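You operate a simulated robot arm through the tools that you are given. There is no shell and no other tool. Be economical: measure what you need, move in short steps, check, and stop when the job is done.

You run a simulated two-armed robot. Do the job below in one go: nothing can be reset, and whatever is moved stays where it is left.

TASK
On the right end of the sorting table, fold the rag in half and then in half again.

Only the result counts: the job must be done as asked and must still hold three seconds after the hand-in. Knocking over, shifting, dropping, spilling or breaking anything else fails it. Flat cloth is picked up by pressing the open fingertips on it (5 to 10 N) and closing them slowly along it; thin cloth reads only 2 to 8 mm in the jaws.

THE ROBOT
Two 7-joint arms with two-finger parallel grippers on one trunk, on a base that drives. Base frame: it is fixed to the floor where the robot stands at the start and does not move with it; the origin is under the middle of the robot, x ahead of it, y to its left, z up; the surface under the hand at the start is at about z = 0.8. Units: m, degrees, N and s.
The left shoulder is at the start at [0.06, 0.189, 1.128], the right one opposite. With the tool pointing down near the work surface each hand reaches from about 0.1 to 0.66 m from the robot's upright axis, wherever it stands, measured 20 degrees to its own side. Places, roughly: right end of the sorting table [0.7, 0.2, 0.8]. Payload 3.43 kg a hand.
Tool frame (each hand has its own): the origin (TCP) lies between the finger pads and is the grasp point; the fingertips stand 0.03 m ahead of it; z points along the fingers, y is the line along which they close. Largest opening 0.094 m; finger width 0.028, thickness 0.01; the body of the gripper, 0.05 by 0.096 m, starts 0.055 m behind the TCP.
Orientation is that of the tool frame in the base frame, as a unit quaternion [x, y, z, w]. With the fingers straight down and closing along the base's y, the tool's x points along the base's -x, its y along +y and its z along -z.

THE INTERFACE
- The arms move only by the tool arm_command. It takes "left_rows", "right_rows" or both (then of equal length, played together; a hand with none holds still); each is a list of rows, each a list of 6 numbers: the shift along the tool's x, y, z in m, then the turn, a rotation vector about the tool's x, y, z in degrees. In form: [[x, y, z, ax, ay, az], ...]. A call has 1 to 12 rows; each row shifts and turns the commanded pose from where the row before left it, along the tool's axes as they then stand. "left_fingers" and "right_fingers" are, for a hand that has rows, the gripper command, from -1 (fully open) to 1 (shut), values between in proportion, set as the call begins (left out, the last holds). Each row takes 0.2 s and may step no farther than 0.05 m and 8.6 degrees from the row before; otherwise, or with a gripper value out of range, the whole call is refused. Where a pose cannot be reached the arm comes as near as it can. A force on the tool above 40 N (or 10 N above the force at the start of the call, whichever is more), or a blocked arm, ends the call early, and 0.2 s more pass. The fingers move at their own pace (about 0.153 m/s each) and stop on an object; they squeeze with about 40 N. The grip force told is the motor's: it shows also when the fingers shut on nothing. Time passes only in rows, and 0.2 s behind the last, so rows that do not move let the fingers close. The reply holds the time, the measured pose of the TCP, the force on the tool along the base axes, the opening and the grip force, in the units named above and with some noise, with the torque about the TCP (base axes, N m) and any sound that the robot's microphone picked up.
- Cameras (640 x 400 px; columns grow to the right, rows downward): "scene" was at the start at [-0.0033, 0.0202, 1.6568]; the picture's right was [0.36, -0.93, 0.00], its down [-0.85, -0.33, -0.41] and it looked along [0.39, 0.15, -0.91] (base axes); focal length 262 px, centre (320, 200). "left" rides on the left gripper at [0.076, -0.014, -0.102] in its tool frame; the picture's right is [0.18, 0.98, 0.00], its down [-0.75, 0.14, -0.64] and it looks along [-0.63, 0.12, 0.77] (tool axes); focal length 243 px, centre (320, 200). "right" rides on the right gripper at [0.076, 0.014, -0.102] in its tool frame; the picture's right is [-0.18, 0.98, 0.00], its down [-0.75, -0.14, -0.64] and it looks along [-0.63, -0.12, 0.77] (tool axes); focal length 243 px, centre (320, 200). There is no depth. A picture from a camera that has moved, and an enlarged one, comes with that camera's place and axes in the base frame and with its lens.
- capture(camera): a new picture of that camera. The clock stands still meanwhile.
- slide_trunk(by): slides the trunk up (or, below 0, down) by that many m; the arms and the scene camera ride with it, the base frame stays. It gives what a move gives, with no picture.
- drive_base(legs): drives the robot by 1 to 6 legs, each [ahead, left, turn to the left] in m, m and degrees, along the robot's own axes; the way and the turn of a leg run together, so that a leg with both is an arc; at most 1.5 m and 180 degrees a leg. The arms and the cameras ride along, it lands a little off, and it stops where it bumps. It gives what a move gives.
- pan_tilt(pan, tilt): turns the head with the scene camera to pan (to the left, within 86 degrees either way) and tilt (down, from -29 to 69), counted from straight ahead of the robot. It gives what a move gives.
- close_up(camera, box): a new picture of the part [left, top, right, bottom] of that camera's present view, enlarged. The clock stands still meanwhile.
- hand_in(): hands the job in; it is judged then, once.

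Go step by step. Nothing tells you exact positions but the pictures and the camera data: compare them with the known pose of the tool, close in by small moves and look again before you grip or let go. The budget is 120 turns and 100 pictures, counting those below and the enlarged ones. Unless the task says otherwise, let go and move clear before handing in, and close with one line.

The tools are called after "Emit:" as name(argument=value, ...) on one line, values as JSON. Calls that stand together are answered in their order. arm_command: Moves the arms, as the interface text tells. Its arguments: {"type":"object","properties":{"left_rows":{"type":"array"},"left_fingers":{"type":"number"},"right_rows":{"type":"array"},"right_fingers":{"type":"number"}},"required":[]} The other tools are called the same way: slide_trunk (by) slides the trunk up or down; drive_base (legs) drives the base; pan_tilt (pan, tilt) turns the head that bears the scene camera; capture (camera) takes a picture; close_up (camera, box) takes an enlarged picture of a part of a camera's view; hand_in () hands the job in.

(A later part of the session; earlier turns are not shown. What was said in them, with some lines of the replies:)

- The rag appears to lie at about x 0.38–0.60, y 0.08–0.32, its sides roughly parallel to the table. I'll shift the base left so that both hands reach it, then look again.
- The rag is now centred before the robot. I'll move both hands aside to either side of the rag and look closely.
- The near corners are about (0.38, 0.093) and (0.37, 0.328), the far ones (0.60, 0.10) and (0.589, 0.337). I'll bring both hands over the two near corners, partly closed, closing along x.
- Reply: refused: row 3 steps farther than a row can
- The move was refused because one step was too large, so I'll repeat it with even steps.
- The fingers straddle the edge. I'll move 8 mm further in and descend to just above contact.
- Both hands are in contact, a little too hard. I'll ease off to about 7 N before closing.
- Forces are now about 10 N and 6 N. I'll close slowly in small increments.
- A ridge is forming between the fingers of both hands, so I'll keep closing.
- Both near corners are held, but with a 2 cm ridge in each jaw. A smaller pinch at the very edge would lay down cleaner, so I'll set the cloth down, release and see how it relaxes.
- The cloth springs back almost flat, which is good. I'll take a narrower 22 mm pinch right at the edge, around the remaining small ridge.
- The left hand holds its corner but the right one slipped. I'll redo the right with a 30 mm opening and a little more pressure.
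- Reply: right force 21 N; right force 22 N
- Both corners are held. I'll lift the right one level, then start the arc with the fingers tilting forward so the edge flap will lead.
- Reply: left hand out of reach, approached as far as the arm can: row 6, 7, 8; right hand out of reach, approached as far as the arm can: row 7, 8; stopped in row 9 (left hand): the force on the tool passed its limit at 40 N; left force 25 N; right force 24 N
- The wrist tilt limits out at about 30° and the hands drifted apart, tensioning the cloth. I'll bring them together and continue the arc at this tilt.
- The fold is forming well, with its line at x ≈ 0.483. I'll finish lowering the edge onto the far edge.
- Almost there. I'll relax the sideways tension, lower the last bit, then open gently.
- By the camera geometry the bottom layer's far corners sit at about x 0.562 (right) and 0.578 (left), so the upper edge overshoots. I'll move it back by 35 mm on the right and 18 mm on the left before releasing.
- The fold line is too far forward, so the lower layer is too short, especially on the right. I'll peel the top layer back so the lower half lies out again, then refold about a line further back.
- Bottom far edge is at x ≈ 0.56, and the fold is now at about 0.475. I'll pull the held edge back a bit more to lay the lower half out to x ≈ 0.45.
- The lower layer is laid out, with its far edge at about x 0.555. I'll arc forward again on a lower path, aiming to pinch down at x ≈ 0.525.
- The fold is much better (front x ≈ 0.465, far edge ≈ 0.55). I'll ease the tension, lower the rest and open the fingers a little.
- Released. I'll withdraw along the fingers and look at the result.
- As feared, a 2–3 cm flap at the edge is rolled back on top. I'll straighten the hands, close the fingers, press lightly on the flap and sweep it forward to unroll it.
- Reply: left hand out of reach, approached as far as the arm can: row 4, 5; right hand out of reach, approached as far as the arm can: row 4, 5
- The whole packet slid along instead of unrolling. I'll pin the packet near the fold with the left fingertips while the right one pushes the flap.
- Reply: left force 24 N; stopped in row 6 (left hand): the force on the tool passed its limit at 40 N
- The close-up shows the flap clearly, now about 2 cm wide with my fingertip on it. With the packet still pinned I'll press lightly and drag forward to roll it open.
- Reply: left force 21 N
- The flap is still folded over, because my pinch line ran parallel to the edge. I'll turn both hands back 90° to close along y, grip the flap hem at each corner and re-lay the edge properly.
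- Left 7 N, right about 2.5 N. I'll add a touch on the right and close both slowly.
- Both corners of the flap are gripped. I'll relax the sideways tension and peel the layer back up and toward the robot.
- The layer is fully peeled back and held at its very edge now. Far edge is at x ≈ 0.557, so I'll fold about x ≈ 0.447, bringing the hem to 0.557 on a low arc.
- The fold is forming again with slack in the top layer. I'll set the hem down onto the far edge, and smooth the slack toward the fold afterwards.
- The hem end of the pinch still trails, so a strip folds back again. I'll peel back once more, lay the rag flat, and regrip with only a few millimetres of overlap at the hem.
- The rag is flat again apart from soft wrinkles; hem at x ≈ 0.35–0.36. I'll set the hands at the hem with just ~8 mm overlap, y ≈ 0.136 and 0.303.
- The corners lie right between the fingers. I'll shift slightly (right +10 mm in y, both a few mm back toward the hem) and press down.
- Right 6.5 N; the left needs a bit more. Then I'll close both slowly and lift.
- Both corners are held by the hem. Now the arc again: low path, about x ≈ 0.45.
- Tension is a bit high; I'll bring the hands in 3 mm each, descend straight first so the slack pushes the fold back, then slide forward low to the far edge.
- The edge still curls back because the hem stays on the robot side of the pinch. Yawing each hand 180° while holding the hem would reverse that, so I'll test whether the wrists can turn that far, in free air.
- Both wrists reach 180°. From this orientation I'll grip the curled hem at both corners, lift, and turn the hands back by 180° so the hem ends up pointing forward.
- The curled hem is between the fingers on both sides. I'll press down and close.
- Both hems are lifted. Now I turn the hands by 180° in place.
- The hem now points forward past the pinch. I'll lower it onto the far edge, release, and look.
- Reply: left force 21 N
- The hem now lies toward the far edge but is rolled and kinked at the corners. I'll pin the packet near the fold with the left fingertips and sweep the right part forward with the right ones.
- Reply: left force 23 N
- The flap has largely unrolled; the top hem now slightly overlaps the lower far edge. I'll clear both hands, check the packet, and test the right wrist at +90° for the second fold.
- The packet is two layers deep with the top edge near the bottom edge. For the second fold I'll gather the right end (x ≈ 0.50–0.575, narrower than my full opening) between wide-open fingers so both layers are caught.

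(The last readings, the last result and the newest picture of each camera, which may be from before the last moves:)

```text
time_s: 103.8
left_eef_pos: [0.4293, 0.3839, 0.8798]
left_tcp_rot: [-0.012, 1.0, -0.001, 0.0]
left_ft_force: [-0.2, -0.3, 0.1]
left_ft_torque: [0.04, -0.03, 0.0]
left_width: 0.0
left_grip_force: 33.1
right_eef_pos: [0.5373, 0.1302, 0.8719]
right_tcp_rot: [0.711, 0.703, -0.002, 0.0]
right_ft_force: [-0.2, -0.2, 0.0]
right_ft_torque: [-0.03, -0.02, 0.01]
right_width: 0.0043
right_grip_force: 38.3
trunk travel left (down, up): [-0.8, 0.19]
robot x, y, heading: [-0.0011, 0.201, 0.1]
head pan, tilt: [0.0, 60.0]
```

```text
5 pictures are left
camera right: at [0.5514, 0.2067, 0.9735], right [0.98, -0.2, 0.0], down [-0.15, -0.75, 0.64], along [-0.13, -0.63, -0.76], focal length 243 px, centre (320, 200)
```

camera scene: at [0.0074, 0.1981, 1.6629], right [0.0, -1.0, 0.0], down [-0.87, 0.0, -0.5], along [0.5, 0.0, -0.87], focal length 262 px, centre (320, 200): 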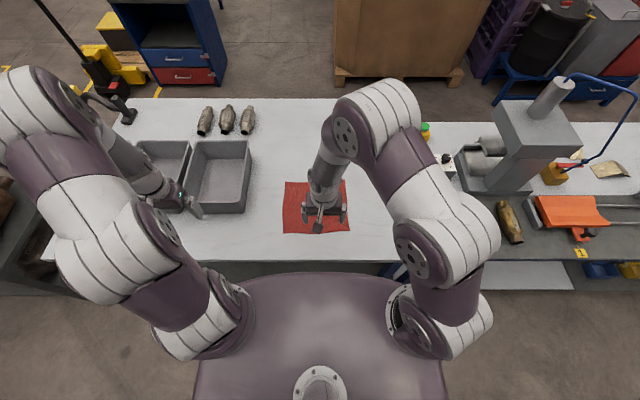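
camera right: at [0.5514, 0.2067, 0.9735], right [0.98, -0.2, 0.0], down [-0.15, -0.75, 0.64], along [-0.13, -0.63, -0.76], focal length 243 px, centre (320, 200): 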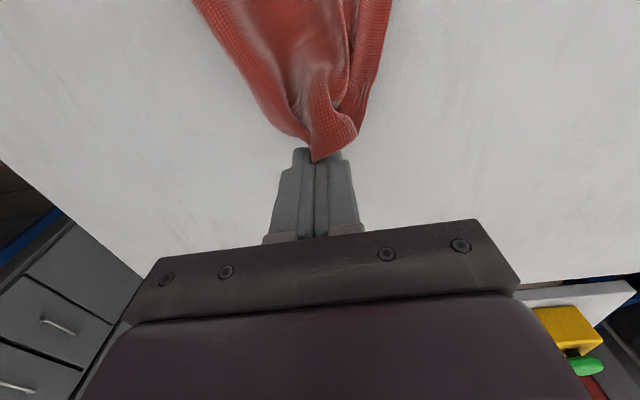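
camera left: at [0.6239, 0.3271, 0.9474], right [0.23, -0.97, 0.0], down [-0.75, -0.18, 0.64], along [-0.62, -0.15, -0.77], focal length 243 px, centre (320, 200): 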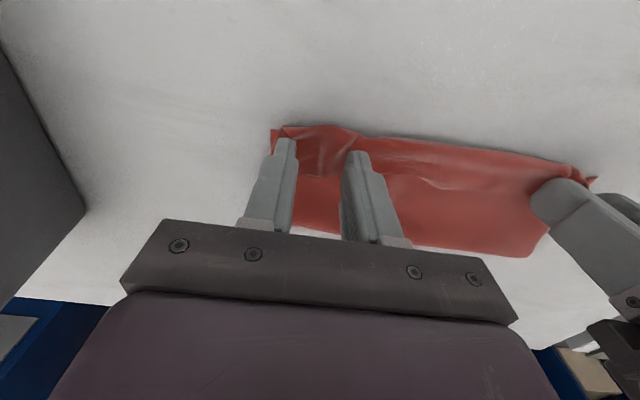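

All layers of the right end are in the grip. I'll carry it up and left, turn the hand 180° at the apex, then lay it on the left end; the left hand moves out of the way.

Emit:
arm_command(right_rows=[[0.02, 0, -0.015, 0, 0, 0], [0.025, 0, -0.01, 0, 0, 0], [0.025, 0, 0, 0, 0, 0], [0, 0, 0, 0, 0, -8.5], [0, 0, 0, 0, 0, -8.5], [0, 0, 0, 0, 0, -8.5], [0, 0, 0, 0, 0, -8.5], [0, 0, 0, 0, 0, -8.5], [0, 0, 0, 0, 0, -8.5], [0, 0, 0, 0, 0, -8.5], [0, 0, 0, 0, 0, -8.5]], left_rows=[[0.02, 0, -0.02, 0, 0, 0], [0.03, 0, -0.02, 0, 0, 0], [0.03, 0, 0, 0, 0, 0], [0, 0, 0, 0, 0, 0], [0, 0, 0, 0, 0, 0], [0, 0, 0, 0, 0, 0], [0, 0, 0, 0, 0, 0], [0, 0, 0, 0, 0, 0], [0, 0, 0, 0, 0, 0], [0, 0, 0, 0, 0, 0], [0, 0, 0, 0, 0, 0]])

Emit:
arm_command(right_rows=[[0, 0, 0, 0, 0, -8.5], [0, 0, 0, 0, 0, -8.5], [0, 0, 0, 0, 0, -8.5], [0, 0, 0, 0, 0, -8.5], [0, 0, 0, 0, 0, -8.5], [0, 0, 0, 0, 0, -8.5], [0, 0, 0, 0, 0, -8.5], [0, 0, 0, 0, 0, -8.5], [0, 0, 0, 0, 0, -8.5], [0, 0, 0, 0, 0, -8.5], [0, 0, 0, 0, 0, -8.5], [0, 0, 0, 0, 0, -8.5]])

Emit:
arm_command(right_rows=[[0, 0, 0, 0, 0, -8], [-0.025, 0, 0.004, 0, 0, 0], [-0.025, 0, 0.008, 0, 0, 0], [-0.025, 0, 0.014, 0, 0, 0], [-0.02, 0, 0.015, 0, 0, 0], [0, 0, 0, 0, 0, 0]])

Emit:
close_up(camera="scene", box=[260, 150, 372, 220])

```text
time_s: 106.2
left_eef_pos: [0.3482, 0.3808, 0.9197]
left_tcp_rot: [-0.011, 1.0, -0.001, 0.001]
left_ft_force: [-0.6, 0.6, -0.2]
left_ft_torque: [0.02, 0.01, 0.03]
left_width: 0.0001
left_grip_force: 32.7
right_eef_pos: [0.5381, 0.2006, 0.8964]
right_tcp_rot: [0.196, 0.981, -0.001, 0.0]
right_ft_force: [0.2, -0.5, -0.4]
right_ft_torque: [-0.04, -0.03, -0.09]
right_width: 0.0043
right_grip_force: 38.7
trunk travel left (down, up): [-0.8, 0.19]
robot x, y, heading: [0.0032, 0.1978, -0.0]
head pan, tilt: [0.0, 60.0]
```

```text
time_s: 108.8
left_eef_pos: [0.3481, 0.3823, 0.9198]
left_tcp_rot: [-0.012, 1.0, -0.001, 0.0]
left_ft_force: [0.2, -0.1, 0.6]
left_ft_torque: [-0.02, 0.02, 0.02]
left_width: 0.0
left_grip_force: 33.6
right_eef_pos: [0.537, 0.2007, 0.8957]
right_tcp_rot: [-0.639, 0.769, 0.0, -0.002]
right_ft_force: [-0.1, 0.3, -0.2]
right_ft_torque: [0.0, 0.03, -0.08]
right_width: 0.0039
right_grip_force: 38.4
trunk travel left (down, up): [-0.8, 0.19]
robot x, y, heading: [0.0017, 0.1974, -0.0]
head pan, tilt: [0.0, 60.0]
```

```text
time_s: 110.2
left_eef_pos: [0.3485, 0.38, 0.9192]
left_tcp_rot: [-0.011, 1.0, 0.0, 0.0]
left_ft_force: [0.2, 0.2, -0.8]
left_ft_torque: [-0.02, -0.02, -0.02]
left_width: 0.0001
left_grip_force: 33.0
right_eef_pos: [0.5416, 0.2942, 0.8566]
right_tcp_rot: [-0.691, 0.723, -0.001, 0.0]
right_ft_force: [-0.7, 0.1, 0.4]
right_ft_torque: [0.0, -0.03, -0.06]
right_width: 0.0037
right_grip_force: 37.8
trunk travel left (down, up): [-0.8, 0.19]
robot x, y, heading: [0.0001, 0.2005, -0.0]
head pan, tilt: [0.0, 60.0]
```

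```text
5.71 times, centred on (316, 185) of scene
camera zoom: at [0.0071, 0.1977, 1.6629], right [0.0, -1.0, 0.0], down [-0.87, 0.0, -0.5], along [0.5, 0.0, -0.87], focal length 1497 px, centre (343, 286)
```

zoom: 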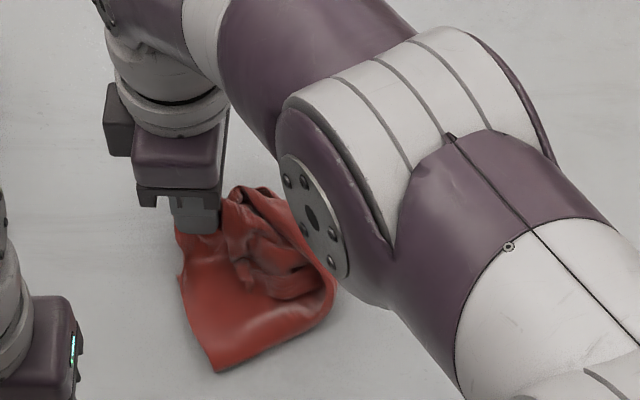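

The fold came over, though the packet turned a little. I'll shift the held end back about 35 mm to line up with the left edge, lower it, and release.

Emit:
arm_command(right_rows=[[0, 0.018, 0, 0, 0, 0], [0.003, 0.017, 0.004, 0, 0, 0], [0, 0, 0.008, 0, 0, 0], [0, 0, 0.005, 0, 0, 0], [0, 0, 0, 0, 0, 0]])

Emit:
arm_command(right_rows=[[0, 0, 0, 0, 0, 0], [0, 0, 0, 0, 0, 0], [0, 0, -0.02, 0, 0, 0], [0, 0, -0.03, 0, 0, 0], [0.02, -0.02, -0.03, 0, 0, 0], [0.045, 0, 0, 0, 0, 0], [0.045, 0, 0, 0, 0, 0], [0.045, 0, 0, 0, 0, 0], [0.045, 0, 0, 0, 0, 0]], right_fingers=0.2)

Emit:
close_up(camera="scene", box=[270, 160, 366, 220])

```text
time_s: 111.4
left_eef_pos: [0.3487, 0.3818, 0.9189]
left_tcp_rot: [-0.012, 1.0, -0.001, 0.0]
left_ft_force: [-0.2, 0.1, -0.4]
left_ft_torque: [0.0, -0.01, 0.01]
left_width: 0.0
left_grip_force: 33.0
right_eef_pos: [0.5085, 0.2938, 0.838]
right_tcp_rot: [-0.691, 0.723, -0.001, -0.001]
right_ft_force: [-1.0, -0.8, -0.2]
right_ft_torque: [-0.01, 0.0, -0.09]
right_width: 0.0039
right_grip_force: 39.0
trunk travel left (down, up): [-0.8, 0.19]
robot x, y, heading: [0.0009, 0.2043, 0.1]
head pan, tilt: [0.0, 60.0]
```

```text
time_s: 113.4
left_eef_pos: [0.3491, 0.3818, 0.9203]
left_tcp_rot: [-0.011, 1.0, 0.0, -0.001]
left_ft_force: [-0.2, -0.5, 0.0]
left_ft_torque: [0.01, 0.01, 0.01]
left_width: 0.0
left_grip_force: 32.9
right_eef_pos: [0.5183, 0.0933, 0.9177]
right_tcp_rot: [-0.691, 0.723, -0.001, -0.001]
right_ft_force: [0.9, 0.4, -0.1]
right_ft_torque: [0.03, -0.05, 0.0]
right_width: 0.0379
right_grip_force: 0.1
trunk travel left (down, up): [-0.8, 0.19]
robot x, y, heading: [-0.0013, 0.2004, 0.1]
head pan, tilt: [0.0, 60.0]
```

```text
6.67 times, centred on (318, 190) of scene
camera zoom: at [0.0072, 0.1963, 1.6629], right [0.0, -1.0, 0.0], down [-0.87, 0.0, -0.5], along [0.5, 0.0, -0.87], focal length 1746 px, centre (333, 267)
```

zoom: 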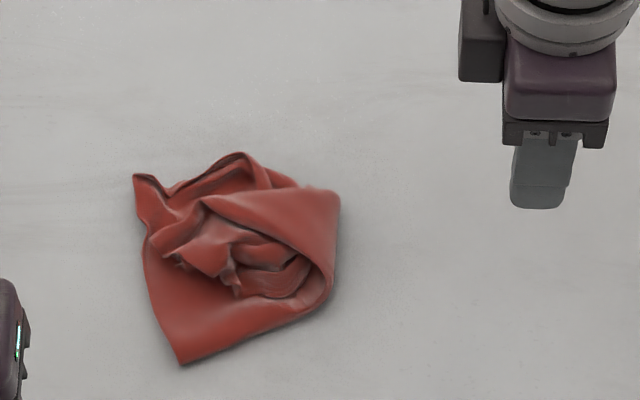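

It's folded in four but crumpled around the twisted end. I'll pin the bottom layers at the near-left corner with the left hand and smooth the top toward the left with the right hand.

Emit:
arm_command(left_rows=[[-0.0265, -0.0255, 0.005, 0, 0, 0], [-0.0265, -0.0255, 0.005, 0, 0, 0], [-0.0265, -0.0255, 0.005, 0, 0, 0], [-0.0265, -0.0255, 0.005, 0, 0, 0], [0, 0, 0.03, 0, 0, 0], [0, 0, 0.025, 0, 0, 0], [0, 0, 0.011, 0, 0, 0], [0, 0, 0.003, 0, 0, 0], [0, 0, 0, 0, 0, 0], [0, 0, 0, 0, 0, 0], [0, 0, 0, 0, 0, 0]], right_rows=[[0, 0, 0, 0, 0, 8.5], [0, 0, 0, 0, 0, 8.5], [0, 0, 0, 0, 0, 8.5], [0, 0, 0, 0, 0, 8.5], [0, 0, 0, 0, 0, 8.5], [0, 0, 0, 0, 0, 8.5], [0, 0, 0, 0, 0, 8.5], [0, 0, 0, 0, 0, 8.5], [0, 0, 0, 0, 0, 8.5], [0, 0, 0, 0, 0, 8.5], [0, 0, 0, 0, 0, 2]], right_fingers=1)

```text
time_s: 115.8
left_eef_pos: [0.4573, 0.2812, 0.8327]
left_tcp_rot: [-0.012, 1.0, 0.0, 0.0]
left_ft_force: [0.4, 0.1, 9.1]
left_ft_torque: [0.01, -0.01, -0.01]
left_width: 0.0002
left_grip_force: 33.4
right_eef_pos: [0.5183, 0.0927, 0.9178]
right_tcp_rot: [-0.001, 1.0, -0.001, 0.0]
right_ft_force: [-0.2, 0.0, 1.2]
right_ft_torque: [-0.03, 0.02, 0.03]
right_width: 0.0
right_grip_force: 33.2
trunk travel left (down, up): [-0.8, 0.19]
robot x, y, heading: [0.0021, 0.2021, -0.1]
head pan, tilt: [0.0, 60.0]
```

Emit:
arm_command(left_rows=[[0, 0, 0.0006, 0, 0, 0], [0, 0, 0, 0, 0, 0], [0, 0, 0, 0, 0, 0], [0, 0, 0, 0, 0, 0], [0, 0, 0, 0, 0, 0], [0, 0, 0, 0, 0, 0], [0, 0, 0, 0, 0, 0], [0, 0, 0, 0, 0, 0], [0, 0, 0, 0, 0, 0], [0, 0, 0, 0, 0, 0], [0, 0, 0, 0, 0, 0]], right_rows=[[-0.004, 0.042, 0, 0, 0, 0], [-0.004, 0.042, 0, 0, 0, 0], [-0.004, 0.043, 0.02, 0, 0, 0], [0, 0, 0.038, 0, 0, 0], [0, 0, 0.012, 0, 0, 0], [0, 0.012, 0.004, 0, 0, 0], [0, 0.015, 0, 0, 0, 0], [0, 0.015, 0, 0, 0, 0], [0, 0.015, 0, 0, 0, 0], [0, 0.015, 0, 0, 0, 0], [0, 0, 0, 0, 0, 0]])

```text
time_s: 117.2
left_eef_pos: [0.4555, 0.2845, 0.833]
left_tcp_rot: [-0.014, 1.0, 0.0, 0.001]
left_ft_force: [-2.5, 3.8, 15.8]
left_ft_torque: [-0.63, 0.08, -0.02]
left_width: 0.0001
left_grip_force: 33.3
right_eef_pos: [0.528, 0.2245, 0.8457]
right_tcp_rot: [-0.006, 1.0, -0.004, -0.002]
right_ft_force: [-0.1, -7.0, 2.1]
right_ft_torque: [0.58, 0.11, 0.46]
right_width: 0.0
right_grip_force: 32.7
trunk travel left (down, up): [-0.8, 0.19]
robot x, y, heading: [0.0009, 0.2031, -0.1]
head pan, tilt: [0.0, 60.0]
stopped in row 6 (right hand): the force on the tool passed its limit at 55 N (the readings are from after the stop); the commanded pose is now the measured one
```

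The hands collided lightly; I'll back both off and take one close look before deciding.

Emit:
arm_command(right_rows=[[0, 0, -0.03, 0, 0, 0], [0, -0.03, -0.03, 0, 0, 0], [0, -0.045, 0, 0, 0, 0], [0, -0.045, 0, 0, 0, 0]])

Emit:
arm_command(left_rows=[[0, 0, -0.03, 0, 0, 0], [0.02, 0.02, -0.03, 0, 0, 0], [0.03, 0.035, 0, 0, 0, 0], [0.03, 0.035, 0, 0, 0, 0]])

Emit:
close_up(camera="scene", box=[280, 174, 344, 214])

```text
time_s: 118.2
left_eef_pos: [0.4554, 0.2823, 0.8326]
left_tcp_rot: [-0.013, 1.0, -0.001, 0.003]
left_ft_force: [3.3, 2.9, 23.7]
left_ft_torque: [0.06, -0.06, -0.02]
left_width: 0.0002
left_grip_force: 32.8
right_eef_pos: [0.5295, 0.1024, 0.9086]
right_tcp_rot: [-0.005, 1.0, -0.004, -0.002]
right_ft_force: [0.3, 0.1, -0.6]
right_ft_torque: [0.02, 0.0, 0.0]
right_width: 0.0003
right_grip_force: 32.9
trunk travel left (down, up): [-0.8, 0.19]
robot x, y, heading: [-0.0021, 0.2018, 0.1]
head pan, tilt: [0.0, 60.0]
```

```text
time_s: 119.2
left_eef_pos: [0.3721, 0.3724, 0.8917]
left_tcp_rot: [-0.013, 1.0, -0.001, 0.002]
left_ft_force: [0.0, 0.4, -0.4]
left_ft_torque: [0.0, 0.01, 0.02]
left_width: 0.0001
left_grip_force: 32.8
right_eef_pos: [0.5299, 0.1043, 0.9084]
right_tcp_rot: [-0.006, 1.0, -0.005, -0.001]
right_ft_force: [0.1, 1.0, 0.3]
right_ft_torque: [0.0, -0.01, 0.01]
right_width: 0.0
right_grip_force: 32.4
trunk travel left (down, up): [-0.8, 0.19]
robot x, y, heading: [0.0022, 0.2038, 0.1]
head pan, tilt: [0.0, 60.0]
```

```text
10.00 times, centred on (312, 194) of scene
camera zoom: at [0.0063, 0.1992, 1.6629], right [0.0, -1.0, 0.0], down [-0.87, 0.0, -0.5], along [0.5, 0.0, -0.87], focal length 2620 px, centre (400, 260)
```

zoom: 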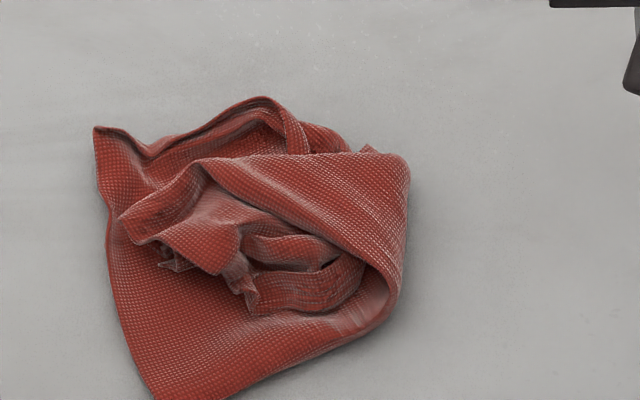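

The end of the top half is bunched near (0.49, 0.26). I'll gently pinch that bunch and draw it out toward the near-left corner to spread it.

Emit:
arm_command(right_rows=[[0.0092, 0.0387, 0, 0, 0, 0], [0.0092, 0.0387, 0, 0, 0, 0], [0.0092, 0.0387, 0, 0, 0, 0], [0.0092, 0.0387, 0, 0, 0, 0], [0, 0, 0.03, 0, 0, 0], [0, 0, 0.025, 0, 0, 0], [0, 0, 0.012, 0, 0, 0], [0, 0, 0, 0, 0, 0]], right_fingers=0.3)

Emit:
arm_command(right_rows=[[0, 0, 0, 0, 0, 0], [0, 0, 0, 0, 0, 0]], right_fingers=0.7)

Emit:
arm_command(right_rows=[[0, 0, 0, 0, 0, 0], [0, 0, 0, 0, 0, 0]], right_fingers=1)

```text
time_s: 121.0
left_eef_pos: [0.3737, 0.3712, 0.8915]
left_tcp_rot: [-0.014, 1.0, 0.0, 0.002]
left_ft_force: [0.1, 0.1, -0.3]
left_ft_torque: [-0.01, 0.02, 0.04]
left_width: 0.0
left_grip_force: 33.6
right_eef_pos: [0.4935, 0.258, 0.8392]
right_tcp_rot: [-0.006, 1.0, -0.004, -0.004]
right_ft_force: [0.2, 0.4, 1.7]
right_ft_torque: [-0.02, -0.01, 0.0]
right_width: 0.0326
right_grip_force: 0.0
trunk travel left (down, up): [-0.8, 0.19]
robot x, y, heading: [-0.0033, 0.2003, 0.0]
head pan, tilt: [0.0, 60.0]
```

```text
time_s: 121.6
left_eef_pos: [0.3741, 0.3719, 0.8916]
left_tcp_rot: [-0.013, 1.0, 0.0, 0.001]
left_ft_force: [0.0, 0.1, 0.2]
left_ft_torque: [-0.02, 0.01, -0.02]
left_width: 0.0
left_grip_force: 32.9
right_eef_pos: [0.4924, 0.2584, 0.8399]
right_tcp_rot: [-0.005, 1.0, -0.005, -0.003]
right_ft_force: [0.5, -0.2, 1.1]
right_ft_torque: [-0.04, 0.0, 0.0]
right_width: 0.0142
right_grip_force: 0.1
trunk travel left (down, up): [-0.8, 0.19]
robot x, y, heading: [0.0019, 0.2001, 0.1]
head pan, tilt: [0.0, 60.0]
```

```text
time_s: 122.2
left_eef_pos: [0.3735, 0.3715, 0.8908]
left_tcp_rot: [-0.013, 1.0, 0.0, 0.002]
left_ft_force: [-1.0, -0.2, 0.1]
left_ft_torque: [-0.01, 0.02, -0.05]
left_width: 0.0
left_grip_force: 33.5
right_eef_pos: [0.4927, 0.2589, 0.8394]
right_tcp_rot: [-0.006, 1.0, -0.004, -0.002]
right_ft_force: [-0.5, 0.2, 1.4]
right_ft_torque: [0.01, 0.0, 0.01]
right_width: 0.0036
right_grip_force: 38.0
trunk travel left (down, up): [-0.8, 0.19]
robot x, y, heading: [-0.0031, 0.2026, 0.1]
head pan, tilt: [0.0, 60.0]
```

Emit:
arm_command(right_rows=[[0, 0, -0.012, 0, 0, 0], [0.008, 0.008, 0, 0, 0, 0], [0.009, 0.008, 0, 0, 0, 0], [0.008, 0.007, 0, 0, 0, 0], [0, 0, 0.012, 0, 0, 0], [0, 0, 0, 0, 0, 0]])

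Emit:
arm_command(right_rows=[[0, 0, 0, 0, 0, 0], [0, 0, -0.015, 0, 0, 0], [0, 0, -0.03, 0, 0, 0], [0, -0.02, -0.03, 0, 0, 0], [-0.01, -0.045, 0, 0, 0, 0], [-0.01, -0.045, 0, 0, 0, 0], [-0.01, -0.045, 0, 0, 0, 0]], right_fingers=0.4)

Emit:
close_up(camera="scene", box=[280, 174, 344, 214])

```text
time_s: 123.6
left_eef_pos: [0.3727, 0.372, 0.8908]
left_tcp_rot: [-0.013, 1.0, 0.0, 0.001]
left_ft_force: [-0.2, 0.0, 0.4]
left_ft_torque: [0.01, -0.01, 0.02]
left_width: 0.0
left_grip_force: 33.1
right_eef_pos: [0.4679, 0.2817, 0.8389]
right_tcp_rot: [-0.005, 1.0, -0.004, -0.002]
right_ft_force: [-0.2, -0.1, 1.3]
right_ft_torque: [-0.04, -0.04, 0.0]
right_width: 0.0038
right_grip_force: 38.4
trunk travel left (down, up): [-0.8, 0.19]
robot x, y, heading: [0.0024, 0.201, 0.2]
head pan, tilt: [0.0, 60.0]
```

```text
time_s: 125.2
left_eef_pos: [0.3739, 0.3705, 0.8915]
left_tcp_rot: [-0.013, 1.0, 0.0, 0.002]
left_ft_force: [-0.3, 0.6, 0.9]
left_ft_torque: [0.01, 0.0, 0.02]
left_width: 0.0
left_grip_force: 32.5
right_eef_pos: [0.4993, 0.1252, 0.9151]
right_tcp_rot: [-0.006, 1.0, -0.003, -0.003]
right_ft_force: [1.6, -0.3, 0.2]
right_ft_torque: [0.05, -0.03, 0.02]
right_width: 0.0284
right_grip_force: 0.2
trunk travel left (down, up): [-0.8, 0.19]
robot x, y, heading: [-0.0001, 0.1994, 0.0]
head pan, tilt: [0.0, 60.0]
```

```text
10.00 times, centred on (312, 194) of scene
camera zoom: at [0.0078, 0.1964, 1.6629], right [0.0, -1.0, 0.0], down [-0.87, 0.0, -0.5], along [0.5, 0.0, -0.87], focal length 2620 px, centre (400, 260)
```

zoom: 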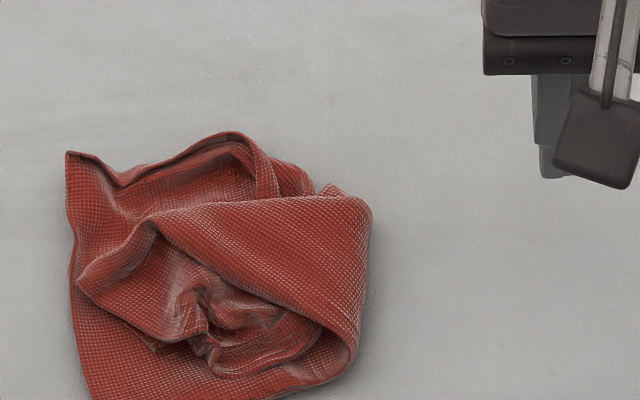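

Better: all four layers stacked in a compact packet. I'll press it down at three places to flatten it.

Emit:
arm_command(right_rows=[[0, 0.045, 0, 0, 0, 0], [0, 0.045, 0.02, 0, 0, 0], [0, 0, 0.035, 0, 0, 0], [0, 0, 0.018, 0, 0, 0], [0, 0, 0.004, 0, 0, 0], [0, 0, 0, 0, 0, 0], [0, 0, -0.045, 0, 0, 0]], right_fingers=0.4)

Emit:
arm_command(right_rows=[[0.014, 0.025, 0, 0, 0, 0], [0.014, 0.024, 0, 0, 0, 0], [0, 0, 0.03, 0, 0, 0], [0, 0, 0.013, 0, 0, 0], [0, 0, 0.003, 0, 0, 0], [0, 0, 0, 0, 0, 0], [0, 0, -0.045, 0, 0, 0]])

Emit:
arm_command(right_rows=[[-0.034, -0.008, 0, 0, 0, 0], [-0.033, -0.008, 0, 0, 0, 0], [0, 0, 0.03, 0, 0, 0], [0, 0, 0.013, 0, 0, 0], [0, 0, 0.003, 0, 0, 0], [0, 0, 0, 0, 0, 0], [0, 0, -0.045, 0, 0, 0]])

Emit:
arm_command(right_rows=[[0, -0.04, -0.02, 0, 0, 0], [0, -0.045, 0, 0, 0, 0], [0, -0.045, 0, 0, 0, 0], [0, -0.04, 0, 0, 0, 0]])

Emit:
close_up(camera="scene", box=[270, 160, 366, 220])

```text
time_s: 126.8
left_eef_pos: [0.3739, 0.372, 0.8901]
left_tcp_rot: [-0.013, 1.0, -0.002, 0.001]
left_ft_force: [0.2, 1.2, -0.6]
left_ft_torque: [0.02, 0.01, 0.0]
left_width: 0.0
left_grip_force: 33.1
right_eef_pos: [0.4964, 0.2172, 0.8828]
right_tcp_rot: [-0.005, 1.0, -0.004, -0.003]
right_ft_force: [-0.1, 0.7, -0.3]
right_ft_torque: [0.0, 0.0, 0.02]
right_width: 0.0285
right_grip_force: 0.0
trunk travel left (down, up): [-0.8, 0.19]
robot x, y, heading: [-0.0018, 0.1983, -0.2]
head pan, tilt: [0.0, 60.0]
```

```text
time_s: 128.4
left_eef_pos: [0.3725, 0.3712, 0.892]
left_tcp_rot: [-0.012, 1.0, -0.001, 0.001]
left_ft_force: [0.2, -0.1, 0.9]
left_ft_torque: [-0.04, 0.01, -0.02]
left_width: 0.0002
left_grip_force: 33.5
right_eef_pos: [0.4672, 0.2661, 0.88]
right_tcp_rot: [-0.006, 1.0, -0.005, -0.003]
right_ft_force: [-0.7, -0.4, -0.1]
right_ft_torque: [-0.01, -0.01, -0.03]
right_width: 0.0281
right_grip_force: 0.1
trunk travel left (down, up): [-0.8, 0.19]
robot x, y, heading: [-0.0008, 0.2027, -0.2]
head pan, tilt: [0.0, 60.0]
```

```text
time_s: 130.0
left_eef_pos: [0.3733, 0.3717, 0.8905]
left_tcp_rot: [-0.013, 1.0, 0.0, 0.0]
left_ft_force: [-0.2, -0.3, -0.4]
left_ft_torque: [-0.01, 0.03, 0.0]
left_width: 0.0001
left_grip_force: 33.0
right_eef_pos: [0.5339, 0.2508, 0.8796]
right_tcp_rot: [-0.006, 1.0, -0.004, -0.002]
right_ft_force: [0.3, 0.2, -0.4]
right_ft_torque: [-0.02, 0.01, -0.02]
right_width: 0.0282
right_grip_force: 0.1
trunk travel left (down, up): [-0.8, 0.19]
robot x, y, heading: [-0.0024, 0.1967, 0.0]
head pan, tilt: [0.0, 60.0]
```

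```text
time_s: 131.0
left_eef_pos: [0.3734, 0.3698, 0.8919]
left_tcp_rot: [-0.013, 1.0, 0.0, 0.001]
left_ft_force: [0.2, -0.3, -0.1]
left_ft_torque: [0.02, -0.01, 0.01]
left_width: 0.0
left_grip_force: 32.8
right_eef_pos: [0.5388, 0.0797, 0.8997]
right_tcp_rot: [-0.006, 1.0, -0.004, -0.002]
right_ft_force: [0.2, 0.0, -0.6]
right_ft_torque: [-0.01, -0.02, 0.02]
right_width: 0.0282
right_grip_force: 0.0
trunk travel left (down, up): [-0.8, 0.19]
robot x, y, heading: [0.0018, 0.1967, -0.0]
head pan, tilt: [0.0, 60.0]
```

```text
6.67 times, centred on (318, 190) of scene
camera zoom: at [0.0072, 0.1965, 1.6629], right [0.0, -1.0, 0.0], down [-0.87, 0.0, -0.5], along [0.5, 0.0, -0.87], focal length 1746 px, centre (333, 267)
```

zoom: 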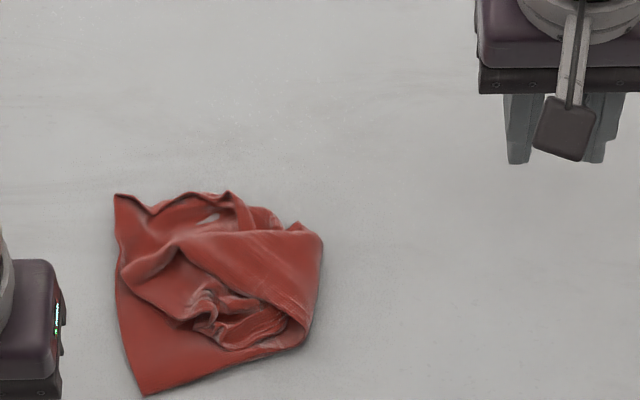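

The rag is now a compact packet about 0.11 by 0.12 m, folded over twice and lying free. It is crumpled on top. Both hands are clear and nothing else was touched, and my pictures are used up, so I'm handing in.

Emit:
hand_in()

```text
The job is handed in.
```

I handed in the rag folded in half and then in half again, but the result is rough. The layers are crumpled and don't line up at the edges, so it may not pass as a clean fold. It sits on the right end of the table, and nothing else on the table looked disturbed.
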